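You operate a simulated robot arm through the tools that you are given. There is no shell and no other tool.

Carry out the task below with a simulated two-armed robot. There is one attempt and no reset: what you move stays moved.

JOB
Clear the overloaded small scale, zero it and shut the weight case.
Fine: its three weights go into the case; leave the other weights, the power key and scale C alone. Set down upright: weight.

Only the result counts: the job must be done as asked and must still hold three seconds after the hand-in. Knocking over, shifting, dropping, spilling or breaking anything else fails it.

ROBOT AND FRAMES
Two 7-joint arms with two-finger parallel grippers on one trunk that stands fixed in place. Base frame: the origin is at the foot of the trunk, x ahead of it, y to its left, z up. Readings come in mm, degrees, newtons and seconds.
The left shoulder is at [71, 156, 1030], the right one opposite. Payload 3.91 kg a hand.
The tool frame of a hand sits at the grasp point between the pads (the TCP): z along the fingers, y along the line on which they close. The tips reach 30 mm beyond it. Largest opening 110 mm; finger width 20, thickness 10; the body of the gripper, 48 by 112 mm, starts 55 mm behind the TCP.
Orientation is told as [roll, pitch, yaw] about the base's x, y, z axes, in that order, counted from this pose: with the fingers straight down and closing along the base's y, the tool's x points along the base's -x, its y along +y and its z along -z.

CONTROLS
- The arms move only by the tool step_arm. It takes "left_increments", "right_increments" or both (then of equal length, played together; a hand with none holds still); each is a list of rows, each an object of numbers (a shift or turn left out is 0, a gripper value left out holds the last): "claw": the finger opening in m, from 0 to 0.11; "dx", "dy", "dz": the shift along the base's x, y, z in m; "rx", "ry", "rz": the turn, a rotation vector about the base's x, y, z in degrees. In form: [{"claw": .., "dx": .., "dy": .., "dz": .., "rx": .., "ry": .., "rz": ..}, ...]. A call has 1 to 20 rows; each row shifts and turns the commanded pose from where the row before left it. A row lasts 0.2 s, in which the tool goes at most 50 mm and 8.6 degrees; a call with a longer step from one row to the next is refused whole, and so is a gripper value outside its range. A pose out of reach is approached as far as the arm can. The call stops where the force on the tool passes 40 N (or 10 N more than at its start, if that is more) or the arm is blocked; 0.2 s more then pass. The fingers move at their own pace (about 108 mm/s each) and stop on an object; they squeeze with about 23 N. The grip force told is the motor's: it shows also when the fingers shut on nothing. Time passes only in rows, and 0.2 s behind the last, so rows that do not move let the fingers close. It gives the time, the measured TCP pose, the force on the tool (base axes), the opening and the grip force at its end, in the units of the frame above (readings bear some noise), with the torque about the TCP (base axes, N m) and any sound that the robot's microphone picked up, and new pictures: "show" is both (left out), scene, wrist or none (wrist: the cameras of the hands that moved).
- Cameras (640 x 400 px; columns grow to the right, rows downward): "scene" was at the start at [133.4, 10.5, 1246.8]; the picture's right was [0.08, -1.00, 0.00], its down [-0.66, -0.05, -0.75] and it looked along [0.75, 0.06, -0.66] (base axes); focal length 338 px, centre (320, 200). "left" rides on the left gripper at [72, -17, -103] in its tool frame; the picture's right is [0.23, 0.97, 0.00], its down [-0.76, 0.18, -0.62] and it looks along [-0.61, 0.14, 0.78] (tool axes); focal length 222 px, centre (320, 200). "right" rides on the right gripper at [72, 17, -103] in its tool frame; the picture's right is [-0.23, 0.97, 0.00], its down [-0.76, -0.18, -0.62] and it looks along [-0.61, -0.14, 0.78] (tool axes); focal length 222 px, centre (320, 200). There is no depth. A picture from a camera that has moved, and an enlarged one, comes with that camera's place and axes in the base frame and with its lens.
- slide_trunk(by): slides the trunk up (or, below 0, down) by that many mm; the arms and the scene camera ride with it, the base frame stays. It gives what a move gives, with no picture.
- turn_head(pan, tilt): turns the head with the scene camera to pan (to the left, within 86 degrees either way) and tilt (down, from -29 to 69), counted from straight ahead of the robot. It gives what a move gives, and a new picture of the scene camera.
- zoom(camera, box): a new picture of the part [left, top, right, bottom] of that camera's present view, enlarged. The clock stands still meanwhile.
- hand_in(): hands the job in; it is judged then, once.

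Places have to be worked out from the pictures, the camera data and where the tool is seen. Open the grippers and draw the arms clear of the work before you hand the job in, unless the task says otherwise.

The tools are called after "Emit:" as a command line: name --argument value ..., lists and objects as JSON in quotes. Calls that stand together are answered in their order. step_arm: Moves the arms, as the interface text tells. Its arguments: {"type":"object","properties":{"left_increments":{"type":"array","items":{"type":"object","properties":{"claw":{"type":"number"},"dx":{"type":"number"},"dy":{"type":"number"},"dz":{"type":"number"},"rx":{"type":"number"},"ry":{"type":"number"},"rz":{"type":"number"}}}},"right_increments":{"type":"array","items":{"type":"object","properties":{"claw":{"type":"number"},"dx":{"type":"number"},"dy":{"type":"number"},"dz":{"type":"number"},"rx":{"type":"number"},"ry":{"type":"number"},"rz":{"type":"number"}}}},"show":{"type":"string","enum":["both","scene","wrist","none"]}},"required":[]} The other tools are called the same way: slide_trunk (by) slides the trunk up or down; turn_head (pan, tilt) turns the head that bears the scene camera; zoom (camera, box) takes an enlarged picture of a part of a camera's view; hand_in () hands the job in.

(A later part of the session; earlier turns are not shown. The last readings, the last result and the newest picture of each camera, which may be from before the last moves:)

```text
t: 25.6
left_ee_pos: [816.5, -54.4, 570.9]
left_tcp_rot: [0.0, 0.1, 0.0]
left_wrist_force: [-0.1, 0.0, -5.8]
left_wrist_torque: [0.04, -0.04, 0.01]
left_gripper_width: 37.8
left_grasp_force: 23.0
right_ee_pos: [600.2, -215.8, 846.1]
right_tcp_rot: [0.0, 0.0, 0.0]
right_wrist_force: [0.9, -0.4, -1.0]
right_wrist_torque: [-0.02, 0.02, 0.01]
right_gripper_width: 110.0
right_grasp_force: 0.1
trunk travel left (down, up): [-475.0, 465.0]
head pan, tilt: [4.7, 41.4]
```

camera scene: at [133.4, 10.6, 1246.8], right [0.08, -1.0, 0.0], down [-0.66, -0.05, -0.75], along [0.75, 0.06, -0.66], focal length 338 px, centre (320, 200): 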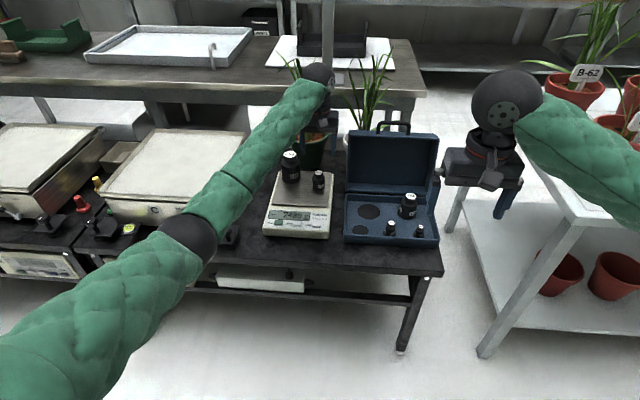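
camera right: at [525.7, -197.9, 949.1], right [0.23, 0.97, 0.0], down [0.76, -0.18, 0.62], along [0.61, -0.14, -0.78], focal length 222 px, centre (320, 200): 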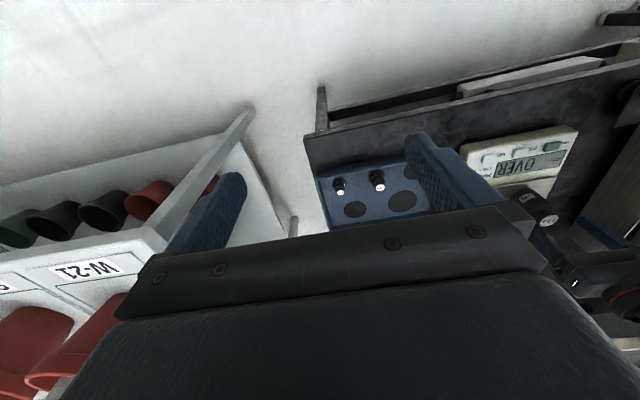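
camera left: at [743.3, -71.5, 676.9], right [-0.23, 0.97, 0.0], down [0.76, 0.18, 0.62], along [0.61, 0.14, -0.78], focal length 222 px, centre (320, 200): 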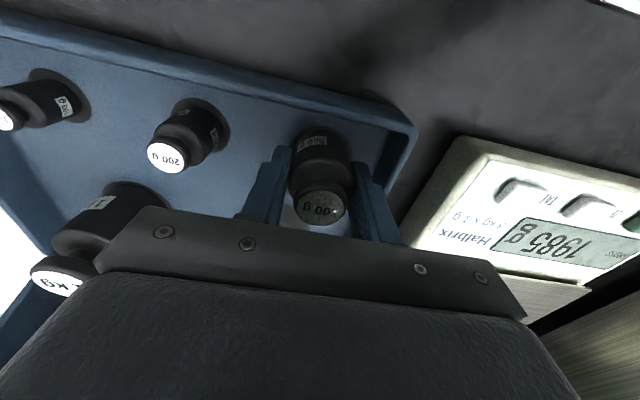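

Still hanging free (−5.8 N). I'll continue in 1 mm steps.

Emit:
step_arm --left_increments '[{"dz": -0.001}, {}]' --show "none"

Emit:
step_arm --left_increments '[{"dz": -0.001}, {}]' --show "none"

```text
t: 26.2
left_ee_pos: [816.9, -55.5, 569.3]
left_tcp_rot: [-0.1, 0.1, 0.1]
left_wrist_force: [-0.4, 0.1, -4.6]
left_wrist_torque: [0.02, 0.02, 0.02]
left_gripper_width: 37.8
left_grasp_force: 22.5
right_ee_pos: [600.8, -214.8, 845.9]
right_tcp_rot: [0.0, 0.0, 0.0]
right_wrist_force: [0.0, 0.5, 0.4]
right_wrist_torque: [0.01, -0.01, -0.04]
right_gripper_width: 109.9
right_grasp_force: 0.0
trunk travel left (down, up): [-475.0, 465.0]
head pan, tilt: [4.7, 41.4]
```

```text
t: 26.8
left_ee_pos: [817.2, -55.7, 570.0]
left_tcp_rot: [0.1, 0.0, 0.1]
left_wrist_force: [2.3, 0.0, 0.0]
left_wrist_torque: [-0.02, 0.03, -0.01]
left_gripper_width: 37.7
left_grasp_force: 22.7
right_ee_pos: [600.8, -215.1, 845.9]
right_tcp_rot: [0.0, 0.0, 0.0]
right_wrist_force: [-0.1, -0.8, 0.5]
right_wrist_torque: [-0.04, -0.01, -0.02]
right_gripper_width: 109.8
right_grasp_force: 0.0
trunk travel left (down, up): [-475.0, 465.0]
head pan, tilt: [4.7, 41.4]
```

The load has transferred to the floor (0 N). I'll release in small opening steps and check.

Emit:
step_arm --left_increments '[{"claw": 0.041}, {"claw": 0.046}, {"claw": 0.05}, {}]' --show "wrist"

Emit:
zoom --camera "left" --box '[220, 60, 420, 240]'

```text
t: 27.8
left_ee_pos: [815.6, -55.1, 568.3]
left_tcp_rot: [-0.1, 0.1, 0.1]
left_wrist_force: [0.7, 0.0, -0.9]
left_wrist_torque: [0.01, 0.02, 0.0]
left_gripper_width: 50.3
left_grasp_force: 0.1
right_ee_pos: [600.7, -215.0, 845.4]
right_tcp_rot: [0.0, 0.0, -0.1]
right_wrist_force: [0.7, 0.2, 0.0]
right_wrist_torque: [0.02, 0.02, -0.04]
right_gripper_width: 110.1
right_grasp_force: 0.1
trunk travel left (down, up): [-475.0, 465.0]
head pan, tilt: [4.7, 41.4]
camera left: at [743.3, -72.0, 673.0], right [-0.23, 0.97, 0.0], down [0.76, 0.18, 0.62], along [0.61, 0.14, -0.78], focal length 222 px, centre (320, 200)
```

left: 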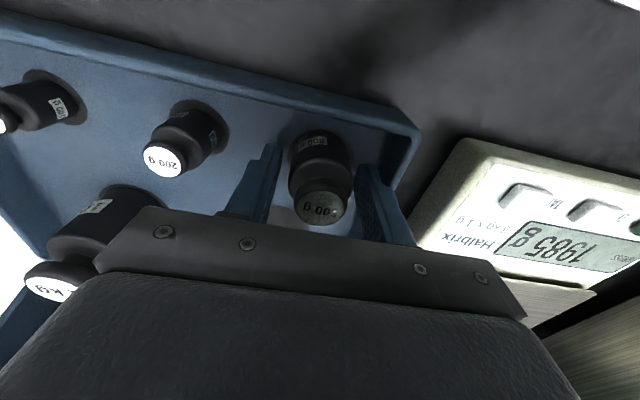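

```text
2.22 times, centred on (320, 150) of left
camera zoom: at [743.3, -72.0, 673.0], right [-0.23, 0.97, 0.0], down [0.76, 0.18, 0.62], along [0.61, 0.14, -0.78], focal length 494 px, centre (320, 311)
```

zoom: 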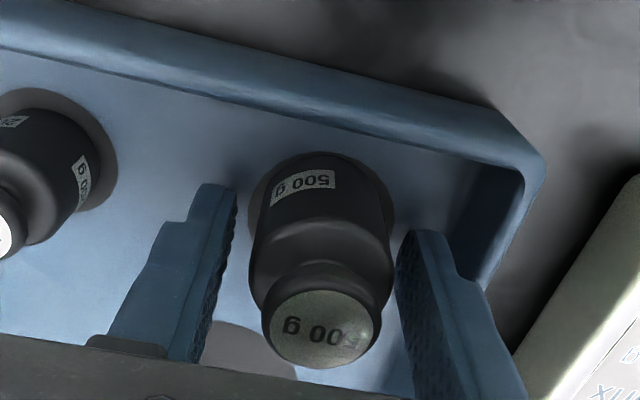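

The 500 g is standing in its disc. I'll rise, go left, then forward toward the 2 kg at about (1001,174) to test the reach.

Emit:
step_arm --left_increments '[{"dz": 0.02}, {"dz": 0.045}, {"dz": 0.045}, {"dz": 0.045}, {"dy": 0.045, "claw": 0.09}, {"dy": 0.045}, {"dy": 0.045}, {"dx": 0.03, "dy": 0.04}, {"dx": 0.035, "dy": 0.035}, {"dx": 0.035, "dy": 0.018}, {"dx": 0.035}, {"dx": 0.03}, {}, {}]' --show "both"

```text
t: 30.8
left_ee_pos: [981.0, 170.5, 723.9]
left_tcp_rot: [0.0, 0.1, 0.0]
left_wrist_force: [0.1, 0.1, -0.3]
left_wrist_torque: [0.0, -0.02, 0.01]
left_gripper_width: 89.8
left_grasp_force: 0.1
right_ee_pos: [600.0, -215.5, 846.4]
right_tcp_rot: [-0.1, 0.0, -0.1]
right_wrist_force: [1.4, -0.1, -0.5]
right_wrist_torque: [0.0, -0.01, 0.02]
right_gripper_width: 110.0
right_grasp_force: 0.0
trunk travel left (down, up): [-475.0, 465.0]
head pan, tilt: [4.7, 41.4]
camera scene: at [133.5, 10.2, 1246.8], right [0.08, -1.0, 0.0], down [-0.66, -0.05, -0.75], along [0.75, 0.06, -0.66], focal length 338 px, centre (320, 200)
camera left: at [908.1, 154.3, 828.1], right [-0.23, 0.97, 0.0], down [0.76, 0.18, 0.62], along [0.61, 0.14, -0.78], focal length 222 px, centre (320, 200)
```

scene: 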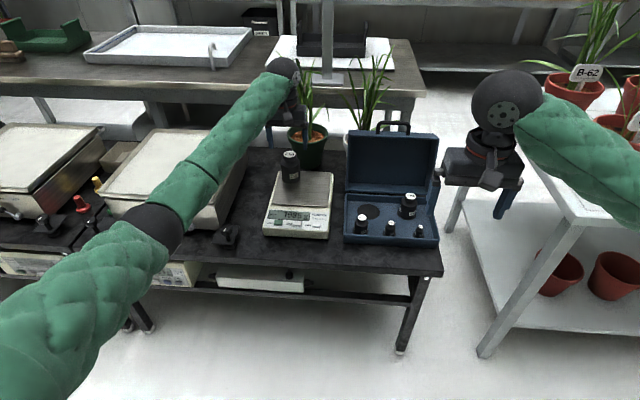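
left: 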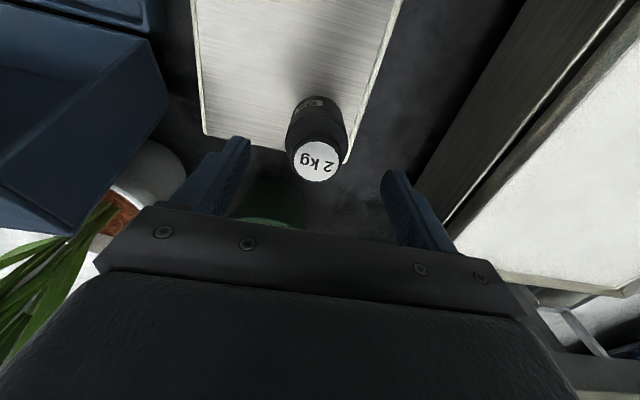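

The cap from here is at (998.5, 173). Before descending I'll check clearance to the plant leaves behind the scale.

Emit:
zoom --camera "scene" --box '[240, 40, 400, 200]'

Emit:
zoom --camera "left" --box '[60, 100, 460, 250]'

Emit:
zoom --camera "right" --box '[460, 100, 640, 300]'

```text
2.50 times, centred on (320, 120) of scene
camera zoom: at [133.5, 10.2, 1246.8], right [0.08, -1.0, 0.0], down [-0.66, -0.05, -0.75], along [0.75, 0.06, -0.66], focal length 846 px, centre (320, 400)
```

zoom: 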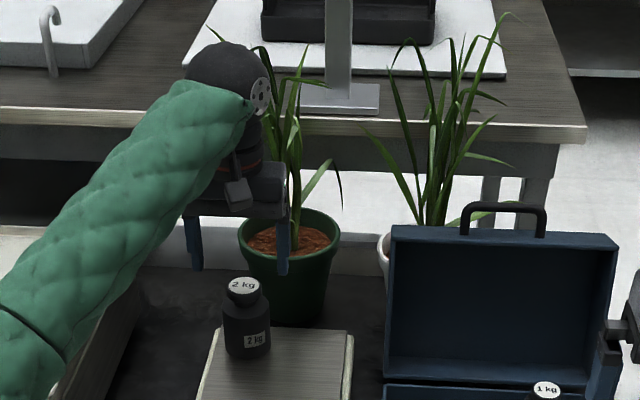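

```text
1.60 times, centred on (260, 175) of left
camera zoom: at [908.1, 154.3, 828.1], right [-0.23, 0.97, 0.0], down [0.76, 0.18, 0.62], along [0.61, 0.14, -0.78], focal length 355 px, centre (416, 240)
```

zoom: 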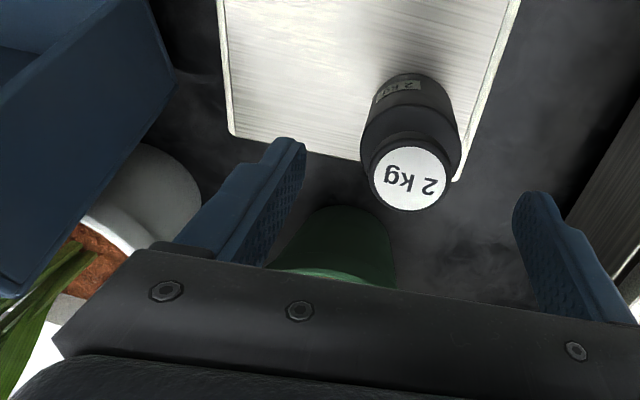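

```text
2.00 times, centred on (550, 200) of right
camera zoom: at [526.4, -198.2, 948.9], right [0.23, 0.97, 0.0], down [0.76, -0.18, 0.62], along [0.61, -0.14, -0.78], focal length 444 px, centre (-140, 200)
```

zoom: 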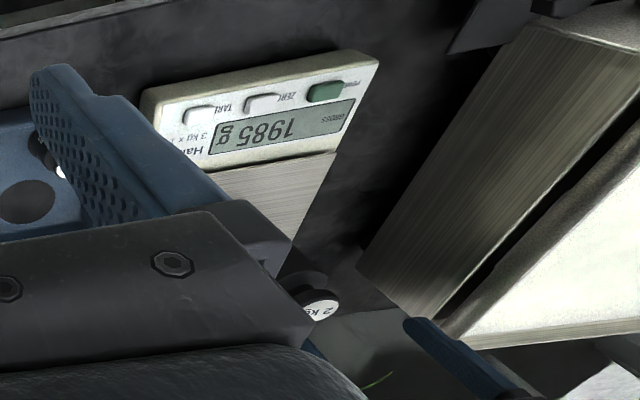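

The plant leaves are behind and rise upward, so I'll tilt the hand 15° (fingers forward, body toward the robot) to stay clear of them. Then I'll centre over the 2 kg.

Emit:
step_arm --left_increments '[{"ry": -7.5}, {"ry": -7.5}, {"dx": 0.017, "dy": 0.0025}, {}, {}]' --show "both"

```text
t: 32.0
left_ee_pos: [999.9, 173.9, 723.5]
left_tcp_rot: [0.0, -14.9, 0.0]
left_wrist_force: [0.5, 0.5, 0.5]
left_wrist_torque: [0.04, 0.03, -0.03]
left_gripper_width: 89.9
left_grasp_force: 0.2
right_ee_pos: [599.4, -216.0, 845.3]
right_tcp_rot: [0.0, 0.0, 0.1]
right_wrist_force: [0.0, -0.1, 0.2]
right_wrist_torque: [0.0, 0.04, -0.04]
right_gripper_width: 109.8
right_grasp_force: 0.0
trunk travel left (down, up): [-475.0, 465.0]
head pan, tilt: [4.7, 41.4]
camera scene: at [133.5, 10.3, 1246.8], right [0.08, -1.0, 0.0], down [-0.66, -0.05, -0.75], along [0.75, 0.06, -0.66], focal length 338 px, centre (320, 200)
camera left: at [901.9, 157.4, 805.2], right [-0.22, 0.97, -0.06], down [0.57, 0.18, 0.8], along [0.79, 0.14, -0.6], focal length 222 px, centre (320, 200)
```

scene: 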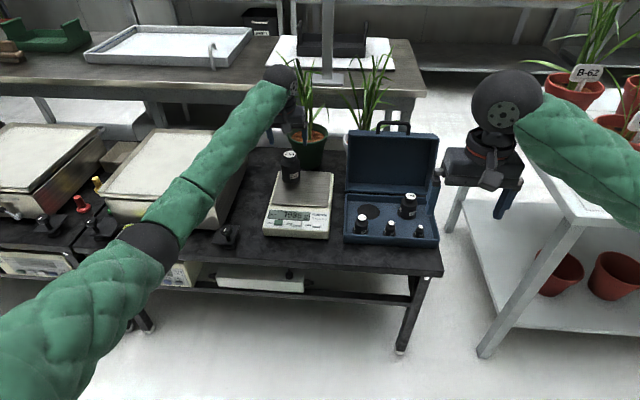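
left: 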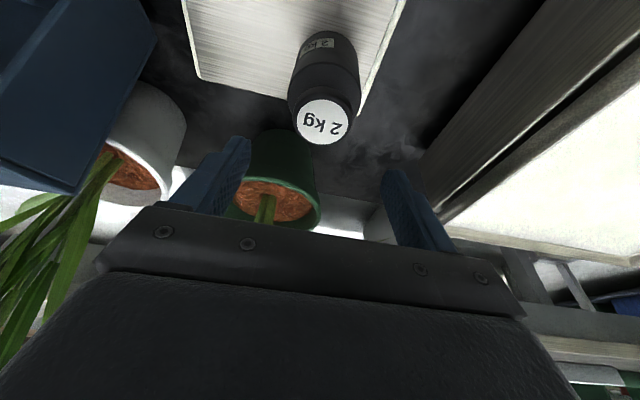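

The 2 kg axis is at about (998.5,172.5). I'll descend to z≈618 and close.

Emit:
step_arm --left_increments '[{"dx": -0.0015, "dy": -0.001, "dz": -0.04}, {"dz": -0.035}, {"dz": -0.02}, {"dz": -0.01}, {}, {"claw": 0.07}, {"claw": 0.04}, {}, {}]' --show "both"

```text
t: 34.0
left_ee_pos: [997.2, 173.2, 617.3]
left_tcp_rot: [0.0, -15.0, -0.1]
left_wrist_force: [-4.2, -6.2, -0.3]
left_wrist_torque: [-0.19, 0.19, 0.0]
left_gripper_width: 59.7
left_grasp_force: 23.4
right_ee_pos: [599.8, -216.5, 845.8]
right_tcp_rot: [0.0, -0.1, -0.1]
right_wrist_force: [-0.5, -0.1, -0.5]
right_wrist_torque: [0.0, -0.01, 0.01]
right_gripper_width: 109.9
right_grasp_force: 0.0
trunk travel left (down, up): [-475.0, 465.0]
head pan, tilt: [4.7, 41.4]
camera scene: at [133.4, 10.1, 1246.8], right [0.08, -1.0, 0.0], down [-0.66, -0.05, -0.75], along [0.75, 0.06, -0.66], focal length 338 px, centre (320, 200)
camera left: at [898.9, 157.7, 698.6], right [-0.22, 0.97, -0.06], down [0.58, 0.18, 0.8], along [0.79, 0.14, -0.6], focal length 222 px, centre (320, 200)
```

scene: 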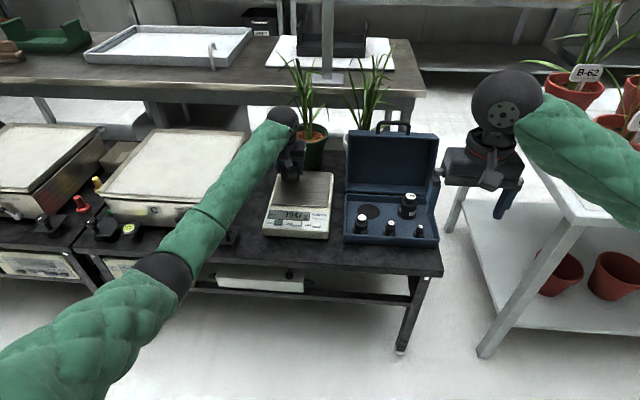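
left: 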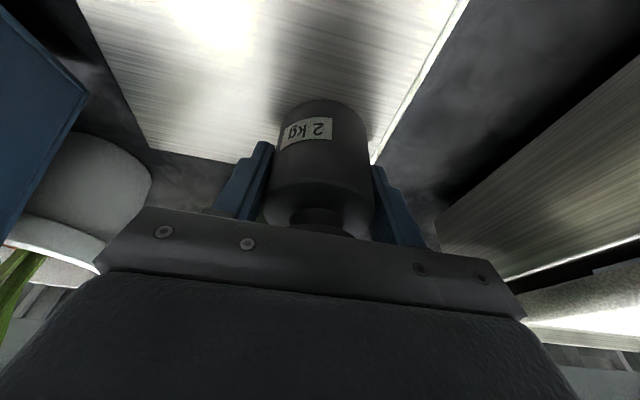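

Gripped at 59.7 mm. I'll lift slowly first to make sure the heavy weight doesn't slip or swing.

Emit:
step_arm --left_increments '[{"dz": 0.003}, {"dz": 0.005}, {"dz": 0.01}, {"dz": 0.015}, {}, {}]' --show "both"

```text
t: 35.4
left_ee_pos: [998.6, 175.1, 648.5]
left_tcp_rot: [0.0, -14.8, 0.1]
left_wrist_force: [0.5, 0.9, -19.4]
left_wrist_torque: [0.0, 0.04, 0.03]
left_gripper_width: 59.8
left_grasp_force: 23.4
right_ee_pos: [600.3, -216.1, 843.9]
right_tcp_rot: [0.1, 0.0, 0.0]
right_wrist_force: [0.6, -0.4, -0.7]
right_wrist_torque: [0.02, 0.0, -0.02]
right_gripper_width: 109.8
right_grasp_force: 0.1
trunk travel left (down, up): [-475.0, 465.0]
head pan, tilt: [4.7, 41.4]
camera scene: at [135.1, 10.6, 1246.6], right [0.08, -1.0, 0.0], down [-0.66, -0.05, -0.75], along [0.75, 0.06, -0.66], focal length 338 px, centre (320, 200)
camera left: at [900.8, 158.2, 730.9], right [-0.22, 0.97, -0.06], down [0.58, 0.18, 0.8], along [0.79, 0.14, -0.6], focal length 222 px, centre (320, 200)
```

scene: 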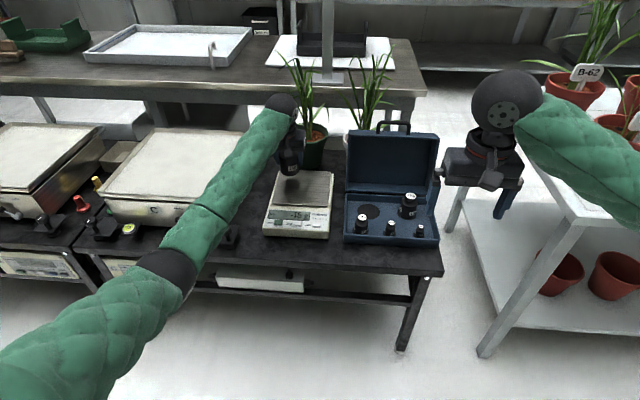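
left: 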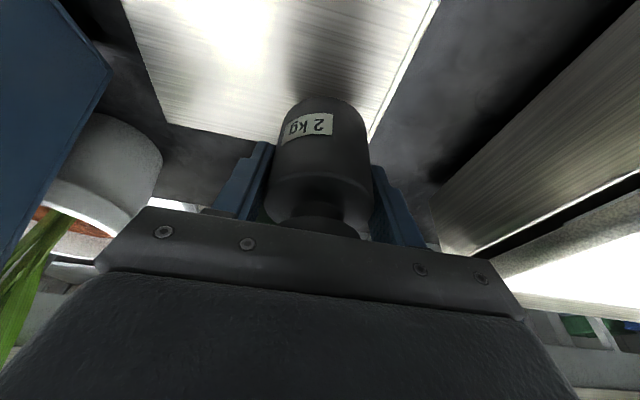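

The 2 kg is held firmly and the scale now shows −15. I'll carry it back and across to the big well at about (900.5,-80).

Emit:
step_arm --left_increments '[{"dz": 0.02}, {"dz": 0.025}, {"dx": -0.01}, {"dx": -0.02, "dy": -0.01}, {"dx": -0.025, "dy": -0.02}, {"dx": -0.025, "dy": -0.025}, {"dx": -0.018, "dy": -0.03}, {"dy": -0.035}, {"dy": -0.035}, {"dy": -0.035}, {"dy": -0.03}, {"dy": -0.02}, {"dy": -0.014}, {}, {}]' --show "both"

Emit:
zoom --camera "left" --box '[200, 0, 460, 230]'

```text
t: 38.6
left_ee_pos: [900.4, -81.0, 694.9]
left_tcp_rot: [0.0, -14.8, 0.0]
left_wrist_force: [0.2, -1.4, -19.3]
left_wrist_torque: [-0.06, 0.07, 0.01]
left_gripper_width: 59.7
left_grasp_force: 23.1
right_ee_pos: [600.8, -216.1, 844.2]
right_tcp_rot: [0.0, 0.0, 0.0]
right_wrist_force: [0.9, -0.4, -0.1]
right_wrist_torque: [0.01, -0.04, 0.0]
right_gripper_width: 110.2
right_grasp_force: 0.0
trunk travel left (down, up): [-475.0, 465.0]
head pan, tilt: [4.7, 41.4]
camera scene: at [135.0, 10.0, 1246.6], right [0.08, -1.0, 0.0], down [-0.66, -0.05, -0.75], along [0.75, 0.06, -0.66], focal length 338 px, centre (320, 200)
camera left: at [802.8, -97.8, 776.0], right [-0.22, 0.97, -0.06], down [0.58, 0.18, 0.8], along [0.79, 0.14, -0.6], focal length 222 px, centre (320, 200)
```

scene: 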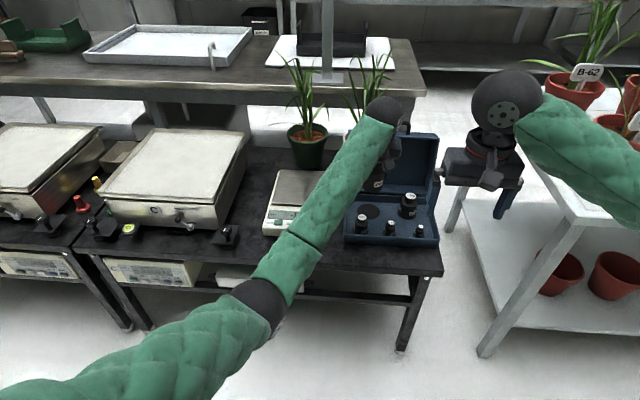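
left: 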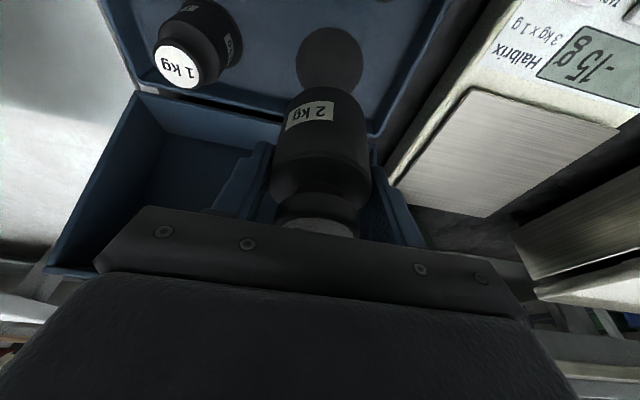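

```text
1.74 times, centred on (330, 115) of left
camera zoom: at [802.8, -97.8, 776.0], right [-0.22, 0.97, -0.06], down [0.58, 0.18, 0.8], along [0.79, 0.14, -0.6], focal length 386 px, centre (303, 348)
```

zoom: 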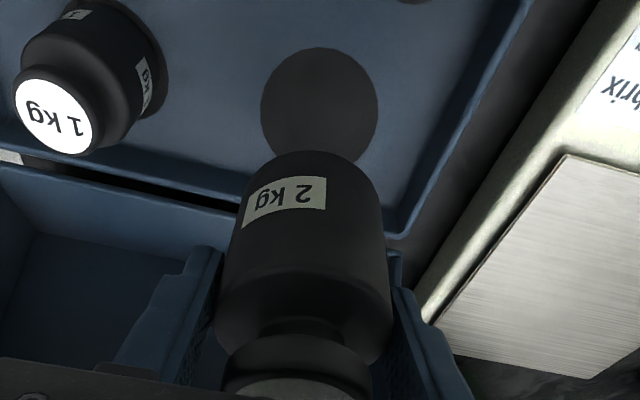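

The well from this view is at (898.5,-81). I'll lower to about 15 mm above the floor and re-check.

Emit:
step_arm --left_increments '[{"dx": -0.001, "dz": -0.03}, {"dz": -0.035}, {"dz": -0.025}, {"dz": -0.01}, {}, {}]' --show "wrist"

Emit:
zoom --camera "left" --box '[200, 30, 440, 240]'

```text
t: 40.0
left_ee_pos: [897.2, -82.3, 598.3]
left_tcp_rot: [0.0, -15.1, -0.1]
left_wrist_force: [2.3, -3.1, 19.9]
left_wrist_torque: [0.22, -0.11, 0.0]
left_gripper_width: 59.6
left_grasp_force: 22.5
right_ee_pos: [598.9, -215.6, 848.3]
right_tcp_rot: [0.0, -0.1, -0.1]
right_wrist_force: [-0.2, -0.8, -0.4]
right_wrist_torque: [0.01, 0.0, 0.01]
right_gripper_width: 109.9
right_grasp_force: 0.1
trunk travel left (down, up): [-475.0, 465.0]
head pan, tilt: [4.7, 41.4]
camera left: at [800.2, -98.6, 679.6], right [-0.22, 0.97, -0.06], down [0.57, 0.18, 0.8], along [0.79, 0.14, -0.6], focal length 222 px, centre (320, 200)
```

left: 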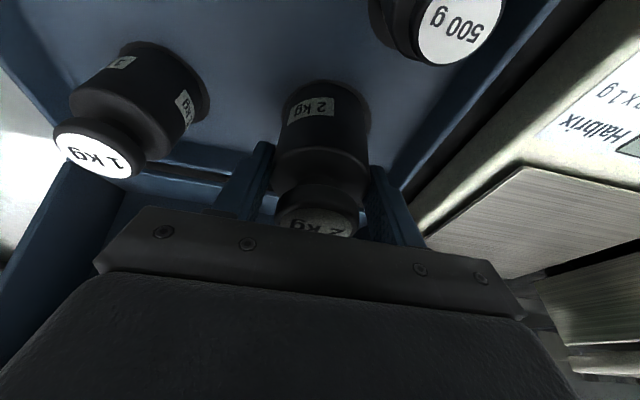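

```text
1.90 times, centred on (320, 135) of left
camera zoom: at [800.2, -98.6, 679.6], right [-0.22, 0.97, -0.06], down [0.57, 0.18, 0.8], along [0.79, 0.14, -0.6], focal length 423 px, centre (320, 324)
```

zoom: 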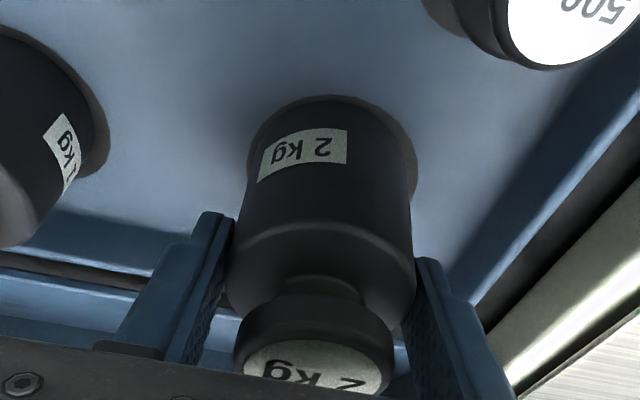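

The weight crept down a little in the grip, so it's already on the floor: contact at z≈598, and the view fits an upright weight inside its disc. I'll ease off the pressure a bit at a time before opening.

Emit:
step_arm --left_increments '[{"dz": 0.001}, {}]' --show "none"

Emit:
step_arm --left_increments '[{"dz": 0.001}, {}]' --show "wrist"

Emit:
zoom --camera "left" --box '[200, 30, 440, 240]'

Emit:
zoom --camera "scene" --box '[330, 130, 460, 255]'

```text
t: 40.6
left_ee_pos: [897.0, -82.2, 596.8]
left_tcp_rot: [-0.1, -15.0, -0.1]
left_wrist_force: [4.5, -11.3, 14.6]
left_wrist_torque: [-0.07, -0.47, -0.17]
left_gripper_width: 60.0
left_grasp_force: 22.7
right_ee_pos: [599.3, -215.3, 845.6]
right_tcp_rot: [0.1, 0.1, 0.0]
right_wrist_force: [0.0, 0.0, 0.6]
right_wrist_torque: [0.01, 0.01, 0.01]
right_gripper_width: 110.0
right_grasp_force: 0.2
trunk travel left (down, up): [-475.0, 465.0]
head pan, tilt: [4.7, 41.4]
```

```text
t: 41.2
left_ee_pos: [897.4, -81.1, 597.4]
left_tcp_rot: [0.1, -14.9, 0.0]
left_wrist_force: [-4.6, -7.2, 5.2]
left_wrist_torque: [-0.44, 0.13, -0.07]
left_gripper_width: 59.8
left_grasp_force: 23.4
right_ee_pos: [600.4, -215.8, 846.1]
right_tcp_rot: [0.1, 0.0, 0.0]
right_wrist_force: [1.1, 0.1, 0.2]
right_wrist_torque: [0.01, -0.01, -0.01]
right_gripper_width: 110.1
right_grasp_force: 0.1
trunk travel left (down, up): [-475.0, 465.0]
head pan, tilt: [4.7, 41.4]
camera left: at [800.4, -96.8, 679.4], right [-0.22, 0.97, -0.06], down [0.58, 0.18, 0.8], along [0.79, 0.14, -0.6], focal length 222 px, centre (320, 200)
```

left: 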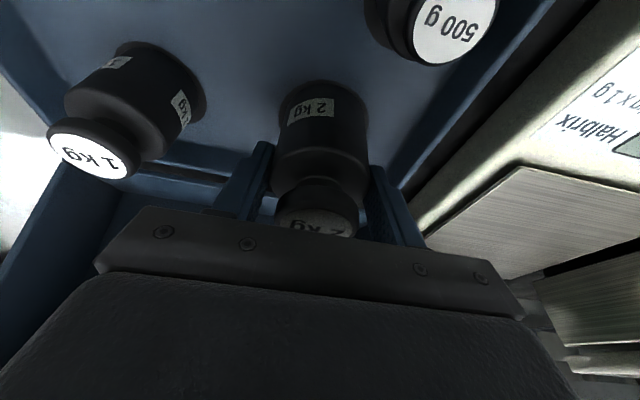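

```text
1.90 times, centred on (320, 135) of left
camera zoom: at [800.4, -96.8, 679.4], right [-0.22, 0.97, -0.06], down [0.58, 0.18, 0.8], along [0.79, 0.14, -0.6], focal length 423 px, centre (320, 324)
```

zoom: 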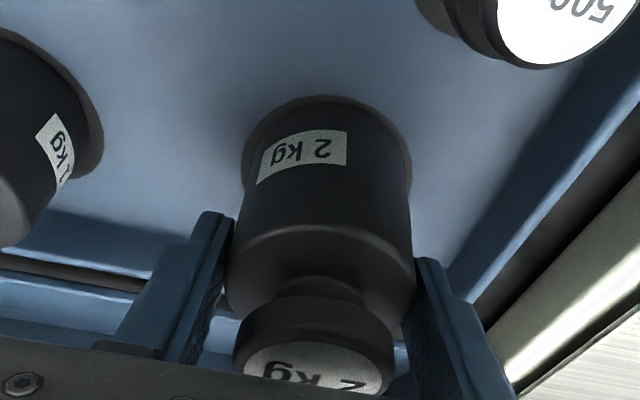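

```text
3.20 times, centred on (395, 192) of scene
camera zoom: at [132.6, 10.0, 1246.8], right [0.08, -1.0, 0.0], down [-0.66, -0.05, -0.75], along [0.75, 0.06, -0.66], focal length 1083 px, centre (80, 224)
```

zoom: 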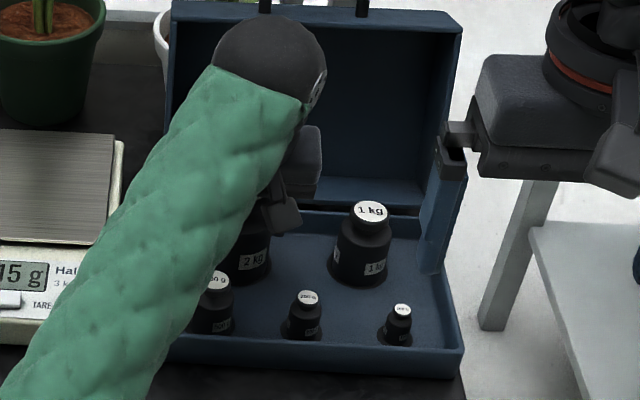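

It's upright inside the disc with only light residual force. I'll open gently.

Emit:
step_arm --left_increments '[{"claw": 0.062}, {"claw": 0.068}, {"claw": 0.076}, {}]' --show "wrist"

Emit:
zoom --camera "left" --box '[200, 30, 440, 240]'

```text
t: 42.2
left_ee_pos: [898.4, -80.7, 597.7]
left_tcp_rot: [0.0, -15.0, 0.0]
left_wrist_force: [-0.5, -0.1, -0.1]
left_wrist_torque: [0.03, -0.02, 0.0]
left_gripper_width: 76.1
left_grasp_force: 0.1
right_ee_pos: [600.2, -215.6, 847.0]
right_tcp_rot: [0.0, 0.0, 0.0]
right_wrist_force: [0.4, -0.8, -0.6]
right_wrist_torque: [-0.01, 0.0, 0.04]
right_gripper_width: 109.8
right_grasp_force: 0.1
trunk travel left (down, up): [-475.0, 465.0]
head pan, tilt: [4.7, 41.4]
camera left: at [801.1, -96.8, 679.7], right [-0.22, 0.97, -0.06], down [0.58, 0.18, 0.8], along [0.79, 0.14, -0.6], focal length 222 px, centre (320, 200)
```

left: 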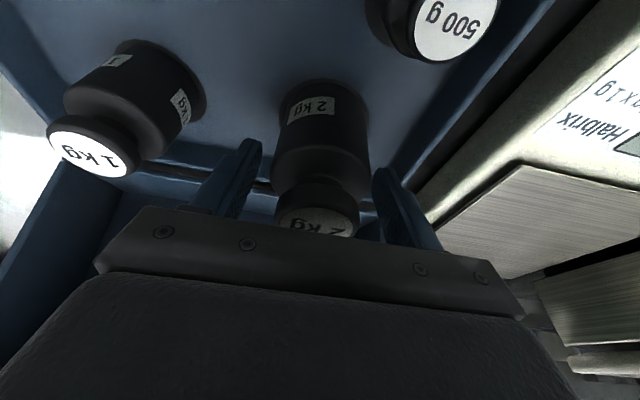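

```text
1.90 times, centred on (320, 135) of left
camera zoom: at [801.1, -96.8, 679.7], right [-0.22, 0.97, -0.06], down [0.58, 0.18, 0.8], along [0.79, 0.14, -0.6], focal length 423 px, centre (320, 324)
```

zoom: 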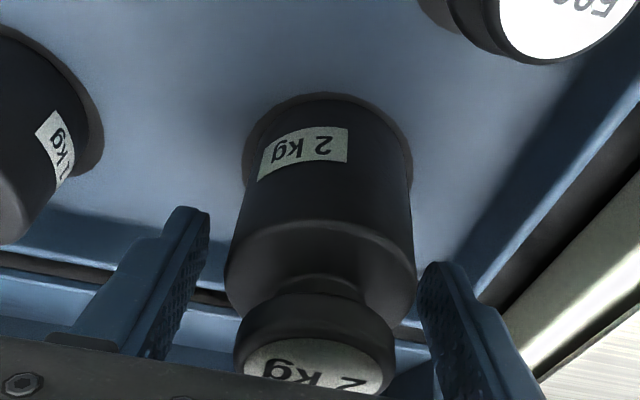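

The 2 kg is released and stable. I'll rise clear, untilt, close the fingers and hover over the front of the small scale to locate the ZERO key precisely.

Emit:
step_arm --left_increments '[{"dz": 0.02}, {"dz": 0.04}, {"dz": 0.045}, {"dz": 0.045}, {"dx": -0.03, "dy": 0.03, "ry": 7.5}, {"dx": -0.03, "dy": 0.035, "ry": 7.5, "claw": 0.0}, {"dx": -0.03, "dy": 0.035}, {"dx": -0.02, "dy": 0.04}, {"dy": 0.04}, {"dy": 0.031}, {"dz": -0.03}, {"dz": -0.03}, {}]' --show "both"

Emit:
zoom --camera "left" --box '[210, 20, 430, 220]'

Emit:
zoom --camera "scene" --box '[330, 120, 460, 255]'

```text
t: 45.2
left_ee_pos: [891.5, 195.2, 616.1]
left_tcp_rot: [3.4, -1.8, 3.1]
left_wrist_force: [0.1, -0.2, 0.0]
left_wrist_torque: [0.01, 0.01, -0.01]
left_gripper_width: 0.0
left_grasp_force: 23.3
left hand out of reach, approached as far as the arm can: row 5, 6, 7, 8
right_ee_pos: [599.9, -214.6, 846.0]
right_tcp_rot: [0.0, 0.0, 0.0]
right_wrist_force: [-0.5, -0.1, -0.1]
right_wrist_torque: [0.02, 0.05, 0.02]
right_gripper_width: 110.0
right_grasp_force: 0.1
trunk travel left (down, up): [-475.0, 465.0]
head pan, tilt: [4.7, 41.4]
stopped in row 13 (left hand): the arm was blocked; the commanded pose is now the measured one
camera scene: at [133.4, 10.5, 1246.8], right [0.08, -1.0, 0.0], down [-0.66, -0.05, -0.75], along [0.75, 0.06, -0.66], focal length 338 px, centre (320, 200)
camera left: at [817.0, 168.6, 716.8], right [-0.28, 0.96, 0.05], down [0.73, 0.18, 0.66], along [0.62, 0.22, -0.75], focal length 222 px, centre (320, 200)
```

scene: 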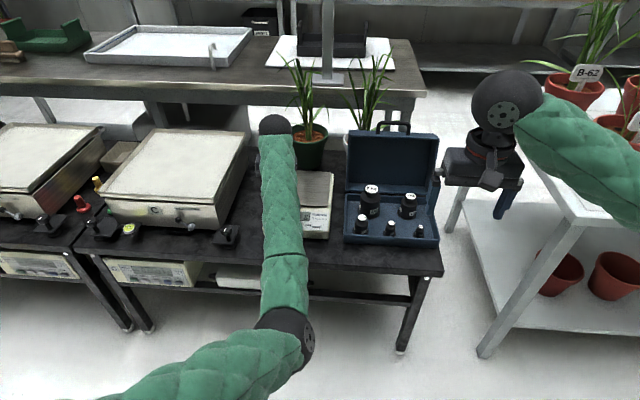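
left: 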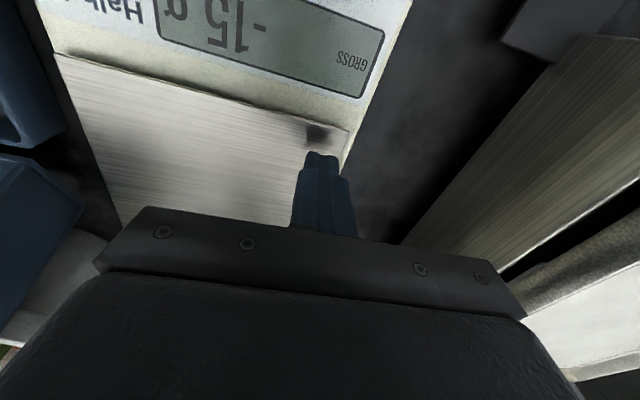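

```text
2.00 times, centred on (320, 120) of left
camera zoom: at [817.0, 168.6, 716.8], right [-0.28, 0.96, 0.05], down [0.73, 0.18, 0.66], along [0.62, 0.22, -0.75], focal length 444 px, centre (320, 360)
```

zoom: 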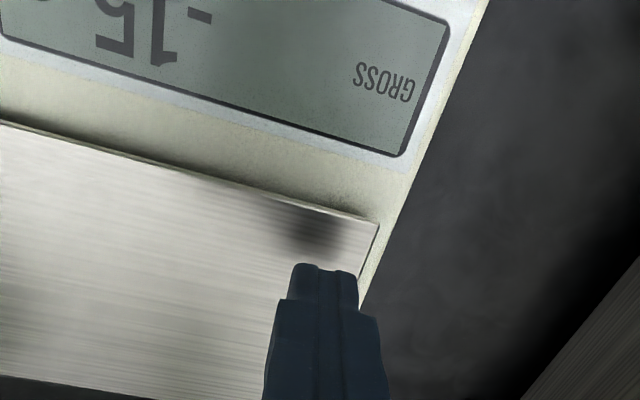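

```text
2.96 times, centred on (395, 188) of scene
camera zoom: at [133.4, 10.5, 1246.8], right [0.08, -1.0, 0.0], down [-0.66, -0.05, -0.75], along [0.75, 0.06, -0.66], focal length 1003 px, centre (98, 237)
```

zoom: 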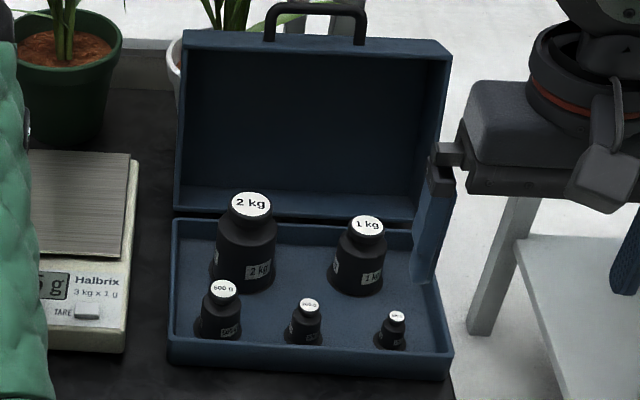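

The arm hit some joint limit and ended off-target at (891,195,616), its tip about 16 mm above the platform; the reading is still −15, so nothing is being pressed. I'll go straight up first and re-check.

Emit:
step_arm --left_increments '[{"dz": 0.02}, {"dz": 0.03}, {"dz": 0.03}, {"dz": 0.03}, {}]' --show "both"

```text
t: 46.6
left_ee_pos: [895.2, 255.0, 727.6]
left_tcp_rot: [6.7, -2.4, 6.0]
left_wrist_force: [0.5, -0.1, 0.6]
left_wrist_torque: [0.02, 0.0, -0.02]
left_gripper_width: 0.1
left_grasp_force: 22.7
right_ee_pos: [600.8, -215.8, 846.4]
right_tcp_rot: [0.0, -0.1, 0.1]
right_wrist_force: [0.5, 0.0, 0.4]
right_wrist_torque: [0.0, -0.02, 0.01]
right_gripper_width: 110.0
right_grasp_force: 0.2
trunk travel left (down, up): [-475.0, 465.0]
head pan, tilt: [4.7, 41.4]
stopped in row 5 (left hand): the arm was blocked; the commanded pose is now the measured one
camera scene: at [133.3, 10.3, 1246.9], right [0.08, -1.0, 0.0], down [-0.66, -0.05, -0.75], along [0.75, 0.06, -0.66], focal length 338 px, centre (320, 200)
camera left: at [821.3, 218.7, 825.4], right [-0.33, 0.94, 0.1], down [0.72, 0.18, 0.67], along [0.61, 0.3, -0.73], focal length 222 px, centre (320, 200)
```

scene: 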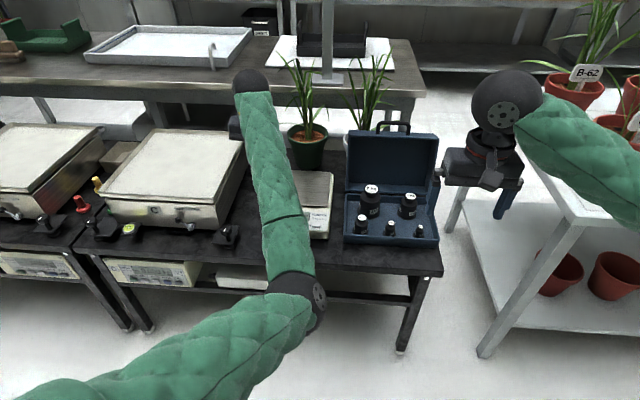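
left: 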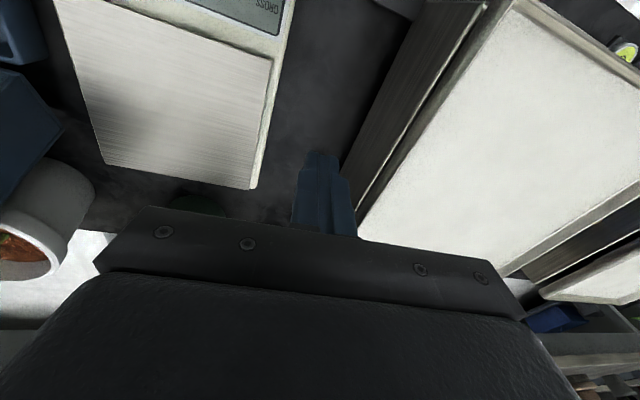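

The elbow has swung inward and seems to be against a joint limit. I'll move the hand up and left toward the start pose, where the arm was comfortable, to recover a good configuration.

Emit:
step_arm --left_increments '[{"dx": -0.01, "dy": 0.015, "dz": 0.025}, {"dx": -0.015, "dy": 0.02, "dz": 0.03}, {"dx": -0.015, "dy": 0.02, "dz": 0.03}, {"dx": -0.015, "dy": 0.02, "dz": 0.03}, {}]' --show "scene"

```text
t: 47.8
left_ee_pos: [859.9, 342.1, 828.5]
left_tcp_rot: [6.5, -2.4, 5.7]
left_wrist_force: [-1.2, -0.1, -1.4]
left_wrist_torque: [-0.02, -0.01, 0.0]
left_gripper_width: 0.0
left_grasp_force: 23.2
left hand out of reach, approached as far as the arm can: row 3, 4
right_ee_pos: [600.8, -215.4, 845.6]
right_tcp_rot: [0.0, 0.1, 0.1]
right_wrist_force: [0.1, 1.5, -0.4]
right_wrist_torque: [0.01, -0.01, -0.02]
right_gripper_width: 110.3
right_grasp_force: 0.1
trunk travel left (down, up): [-475.0, 465.0]
head pan, tilt: [4.7, 41.4]
camera scene: at [133.6, 10.4, 1246.8], right [0.08, -1.0, 0.0], down [-0.66, -0.05, -0.75], along [0.75, 0.06, -0.66], focal length 338 px, centre (320, 200)
```

scene: 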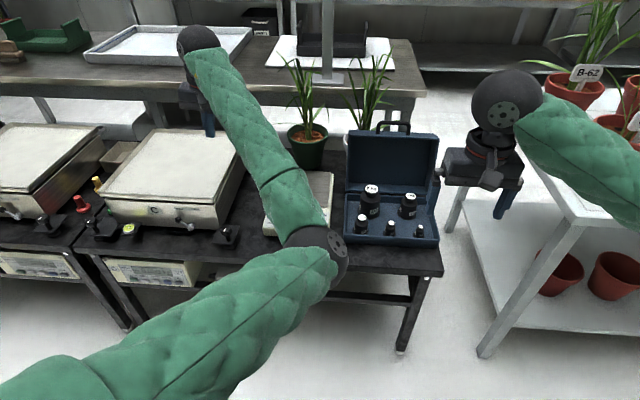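

The wrist wants positive yaw in this elbow-in posture. I'll give it that with a small turn and see whether the arm frees up.

Emit:
step_arm --left_increments '[{"rz": 8}, {"rz": 8}, {"rz": 8}, {"dz": 0.02}, {"dz": 0.02}, {}]' --show "scene"

```text
t: 49.2
left_ee_pos: [873.8, 356.9, 863.3]
left_tcp_rot: [6.6, -2.6, 29.8]
left_wrist_force: [0.5, -0.1, -0.4]
left_wrist_torque: [0.0, -0.01, 0.01]
left_gripper_width: 0.0
left_grasp_force: 23.0
left hand out of reach, approached as far as the arm can: row 2, 3, 4, 5
right_ee_pos: [601.0, -214.9, 845.6]
right_tcp_rot: [0.0, 0.0, 0.0]
right_wrist_force: [-0.6, -0.4, -0.7]
right_wrist_torque: [-0.03, -0.01, 0.02]
right_gripper_width: 110.2
right_grasp_force: 0.0
trunk travel left (down, up): [-475.0, 465.0]
head pan, tilt: [4.7, 41.4]
camera scene: at [133.5, 10.3, 1246.8], right [0.08, -1.0, 0.0], down [-0.66, -0.05, -0.75], along [0.75, 0.06, -0.66], focal length 338 px, centre (320, 200)
```

scene: 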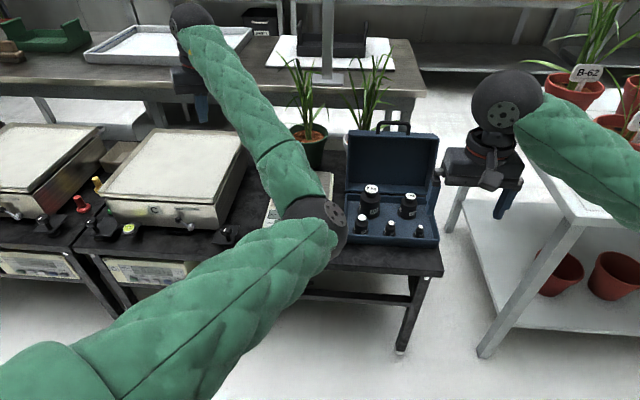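

The position is still limited in this elbow-in posture. I'll retrace toward the centre, high over the scale, where the arm was last working, and undo the roll and yaw on the way.

Emit:
step_arm --left_increments '[{"dx": 0.01, "dy": -0.03, "dz": -0.02, "rz": -8}, {"dx": 0.01, "dy": -0.035, "dz": -0.02, "rz": -8}, {"dy": -0.04, "dz": -0.02, "rz": -8}, {"dy": -0.04, "dz": -0.02, "rz": -6, "rx": -3}, {"dy": -0.04, "rx": -3.6}, {}]' --show "scene"

```text
t: 50.8
left_ee_pos: [933.3, 208.3, 780.6]
left_tcp_rot: [0.5, -3.7, 1.4]
left_wrist_force: [0.0, -0.9, 0.1]
left_wrist_torque: [-0.03, 0.03, -0.04]
left_gripper_width: 0.1
left_grasp_force: 22.7
left hand out of reach, approached as far as the arm can: row 1, 3, 4, 5
right_ee_pos: [600.7, -214.6, 844.8]
right_tcp_rot: [-0.1, 0.0, 0.0]
right_wrist_force: [-0.4, 0.5, 0.0]
right_wrist_torque: [0.01, -0.02, 0.0]
right_gripper_width: 109.9
right_grasp_force: 0.1
trunk travel left (down, up): [-475.0, 465.0]
head pan, tilt: [4.7, 41.4]
stopped in row 6 (left hand): the arm was blocked; the commanded pose is now the measured one
camera scene: at [133.4, 10.3, 1246.8], right [0.08, -1.0, 0.0], down [-0.66, -0.05, -0.75], along [0.75, 0.06, -0.66], focal length 338 px, centre (320, 200)
```

scene: 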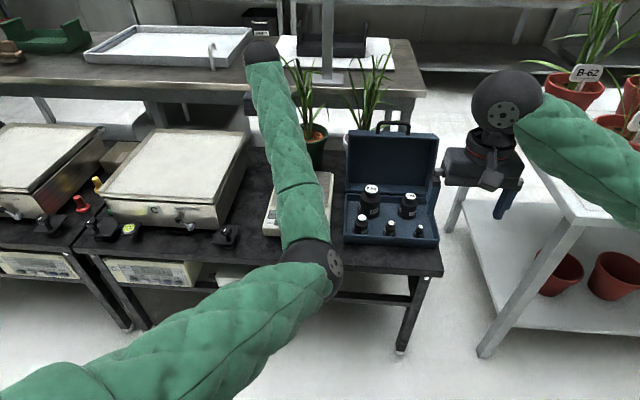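

The hand can't come nearer in this posture, so the elbow is stuck on the inner side. I'll extend the arm nearly straight toward the front-left, high up and clear of everything, so it can refold with the elbow outward.

Emit:
step_arm --left_increments '[{"dy": 0.03, "dz": 0.03}, {"dy": 0.035, "dz": 0.03}, {"dy": 0.04, "dz": 0.03}, {"dx": 0.01, "dy": 0.04, "dz": 0.03}, {"dx": 0.02, "dy": 0.04, "dz": 0.02}, {"dx": 0.02, "dy": 0.04}, {}]' --show "scene"

```text
refused: row 4 steps farther than a row can; nothing moved
```

Emit:
step_arm --left_increments '[{"dy": 0.03, "dz": 0.03}, {"dy": 0.035, "dz": 0.03}, {"dy": 0.035, "dz": 0.03}, {"dx": 0.01, "dy": 0.035, "dz": 0.03}, {"dx": 0.02, "dy": 0.04, "dz": 0.02}, {"dx": 0.02, "dy": 0.04}, {}]' --show "scene"

```text
t: 52.4
left_ee_pos: [982.4, 418.9, 920.9]
left_tcp_rot: [0.4, -3.7, 1.2]
left_wrist_force: [-0.4, -0.3, -0.4]
left_wrist_torque: [0.04, 0.03, -0.01]
left_gripper_width: 0.1
left_grasp_force: 22.7
right_ee_pos: [600.3, -215.3, 844.8]
right_tcp_rot: [0.0, 0.0, 0.0]
right_wrist_force: [0.1, -0.1, 0.0]
right_wrist_torque: [-0.03, -0.01, 0.04]
right_gripper_width: 110.0
right_grasp_force: 0.1
trunk travel left (down, up): [-475.0, 465.0]
head pan, tilt: [4.7, 41.4]
camera scene: at [133.2, 9.8, 1246.9], right [0.08, -1.0, 0.0], down [-0.66, -0.05, -0.75], along [0.75, 0.06, -0.66], focal length 338 px, centre (320, 200)
```

scene: 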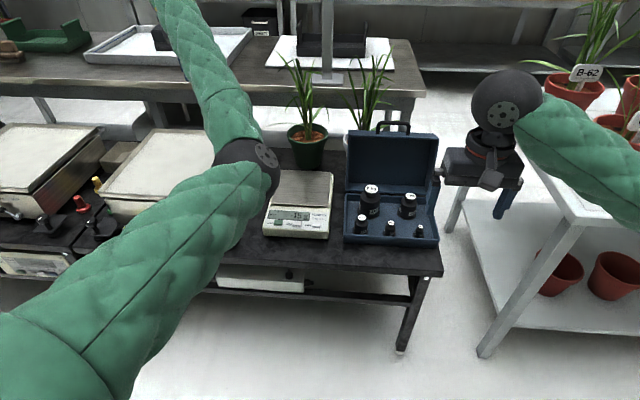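

The arm now follows without limits and is nearly straight. I'll extend a bit further left, then fold back toward the start pose.

Emit:
step_arm --left_increments '[{"dx": -0.01, "dy": 0.045}, {"dx": -0.01, "dy": 0.045}, {"dx": -0.01, "dy": 0.045, "ry": 3.7}, {"dx": -0.03, "dy": 0.035}, {"dx": -0.04, "dy": 0.02}, {"dx": -0.045}, {}]' --show "scene"

```text
t: 54.0
left_ee_pos: [840.0, 612.2, 919.0]
left_tcp_rot: [0.6, 0.0, 1.2]
left_wrist_force: [0.2, 0.7, 0.7]
left_wrist_torque: [0.01, 0.01, -0.04]
left_gripper_width: 0.0
left_grasp_force: 23.2
right_ee_pos: [600.5, -215.4, 845.8]
right_tcp_rot: [0.0, 0.0, 0.1]
right_wrist_force: [0.0, -1.0, 0.5]
right_wrist_torque: [0.03, -0.04, 0.0]
right_gripper_width: 110.0
right_grasp_force: 0.0
trunk travel left (down, up): [-475.0, 465.0]
head pan, tilt: [4.7, 41.4]
camera scene: at [133.8, 10.8, 1246.7], right [0.08, -1.0, 0.0], down [-0.66, -0.05, -0.75], along [0.75, 0.06, -0.66], focal length 338 px, centre (320, 200)
```

scene: 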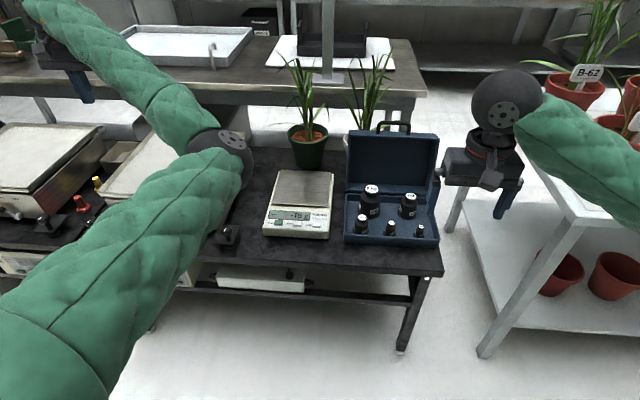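

The left arm is free and parked well to the left, so I'll leave it there. The right arm reaches the scale front easily; I'll bring it, fingers closed, over the ZERO key area.

Emit:
step_arm --right_increments '[{"claw": 0.0, "dx": 0.017, "dy": 0.036, "dz": -0.014}, {"dx": 0.017, "dy": 0.036, "dz": -0.014}, {"dx": 0.017, "dy": 0.036, "dz": -0.014}, {"dx": 0.017, "dy": 0.036, "dz": -0.014}, {"dx": 0.016, "dy": 0.036, "dz": -0.014}, {"dx": 0.016, "dy": 0.036, "dz": -0.014}, {"dx": 0.023, "dy": 0.032, "dz": -0.016}, {"dx": 0.023, "dy": 0.032, "dz": -0.016}, {"dx": 0.023, "dy": 0.032, "dz": -0.016}, {"dx": 0.023, "dy": 0.032, "dz": -0.016}, {}]' --show "both"

Emit:
zoom --camera "right" --box '[220, 20, 420, 220]'

Emit:
zoom --camera "scene" --box '[255, 160, 345, 250]'

```text
t: 56.4
left_ee_pos: [839.1, 611.2, 919.6]
left_tcp_rot: [0.5, -0.1, 1.2]
left_wrist_force: [-0.1, -0.9, 0.0]
left_wrist_torque: [-0.01, 0.01, 0.01]
left_gripper_width: 0.0
left_grasp_force: 23.1
right_ee_pos: [791.0, 128.9, 697.9]
right_tcp_rot: [0.0, 0.0, 0.0]
right_wrist_force: [0.0, 0.1, -1.1]
right_wrist_torque: [-0.01, 0.0, -0.01]
right_gripper_width: 0.1
right_grasp_force: 23.1
trunk travel left (down, up): [-475.0, 465.0]
head pan, tilt: [4.7, 41.4]
camera scene: at [133.3, 10.3, 1246.9], right [0.08, -1.0, 0.0], down [-0.66, -0.05, -0.75], along [0.75, 0.06, -0.66], focal length 338 px, centre (320, 200)
camera right: at [717.6, 147.4, 801.8], right [0.23, 0.97, 0.0], down [0.76, -0.18, 0.62], along [0.61, -0.14, -0.78], focal length 222 px, centre (320, 200)
```

scene: 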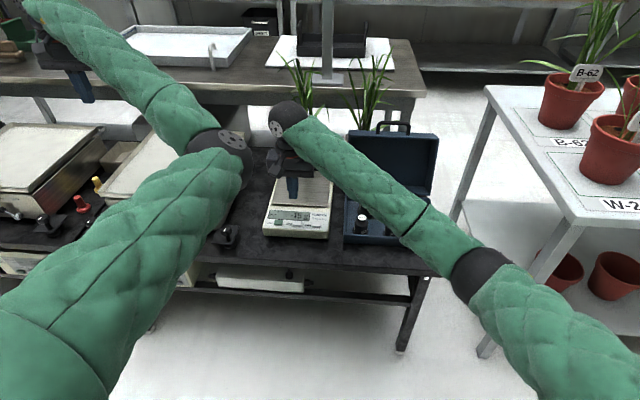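
right: 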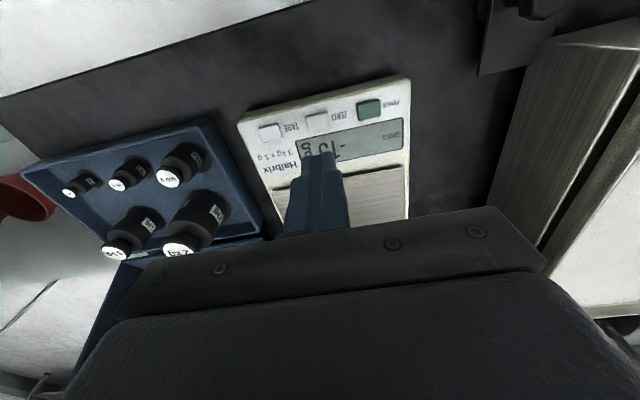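

```text
2.00 times, centred on (320, 120) of right
camera zoom: at [717.6, 147.4, 801.8], right [0.23, 0.97, 0.0], down [0.76, -0.18, 0.62], along [0.61, -0.14, -0.78], focal length 444 px, centre (320, 360)
```

zoom: 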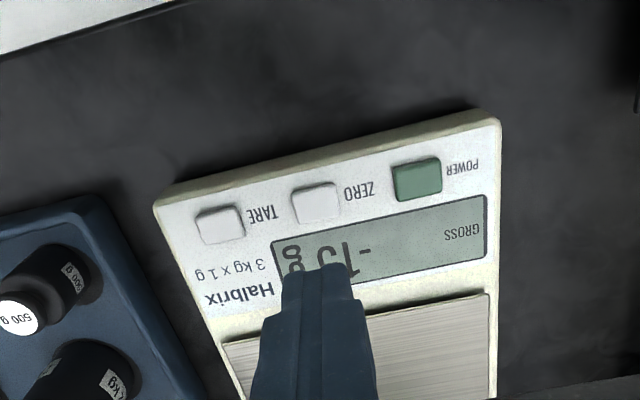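

```text
4.44 times, centred on (300, 205) of scene
camera zoom: at [133.3, 10.3, 1246.9], right [0.08, -1.0, 0.0], down [-0.66, -0.05, -0.75], along [0.75, 0.06, -0.66], focal length 1505 px, centre (409, 178)
```

zoom: 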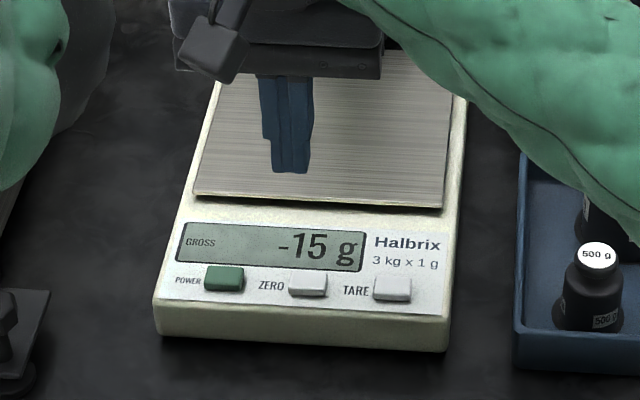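

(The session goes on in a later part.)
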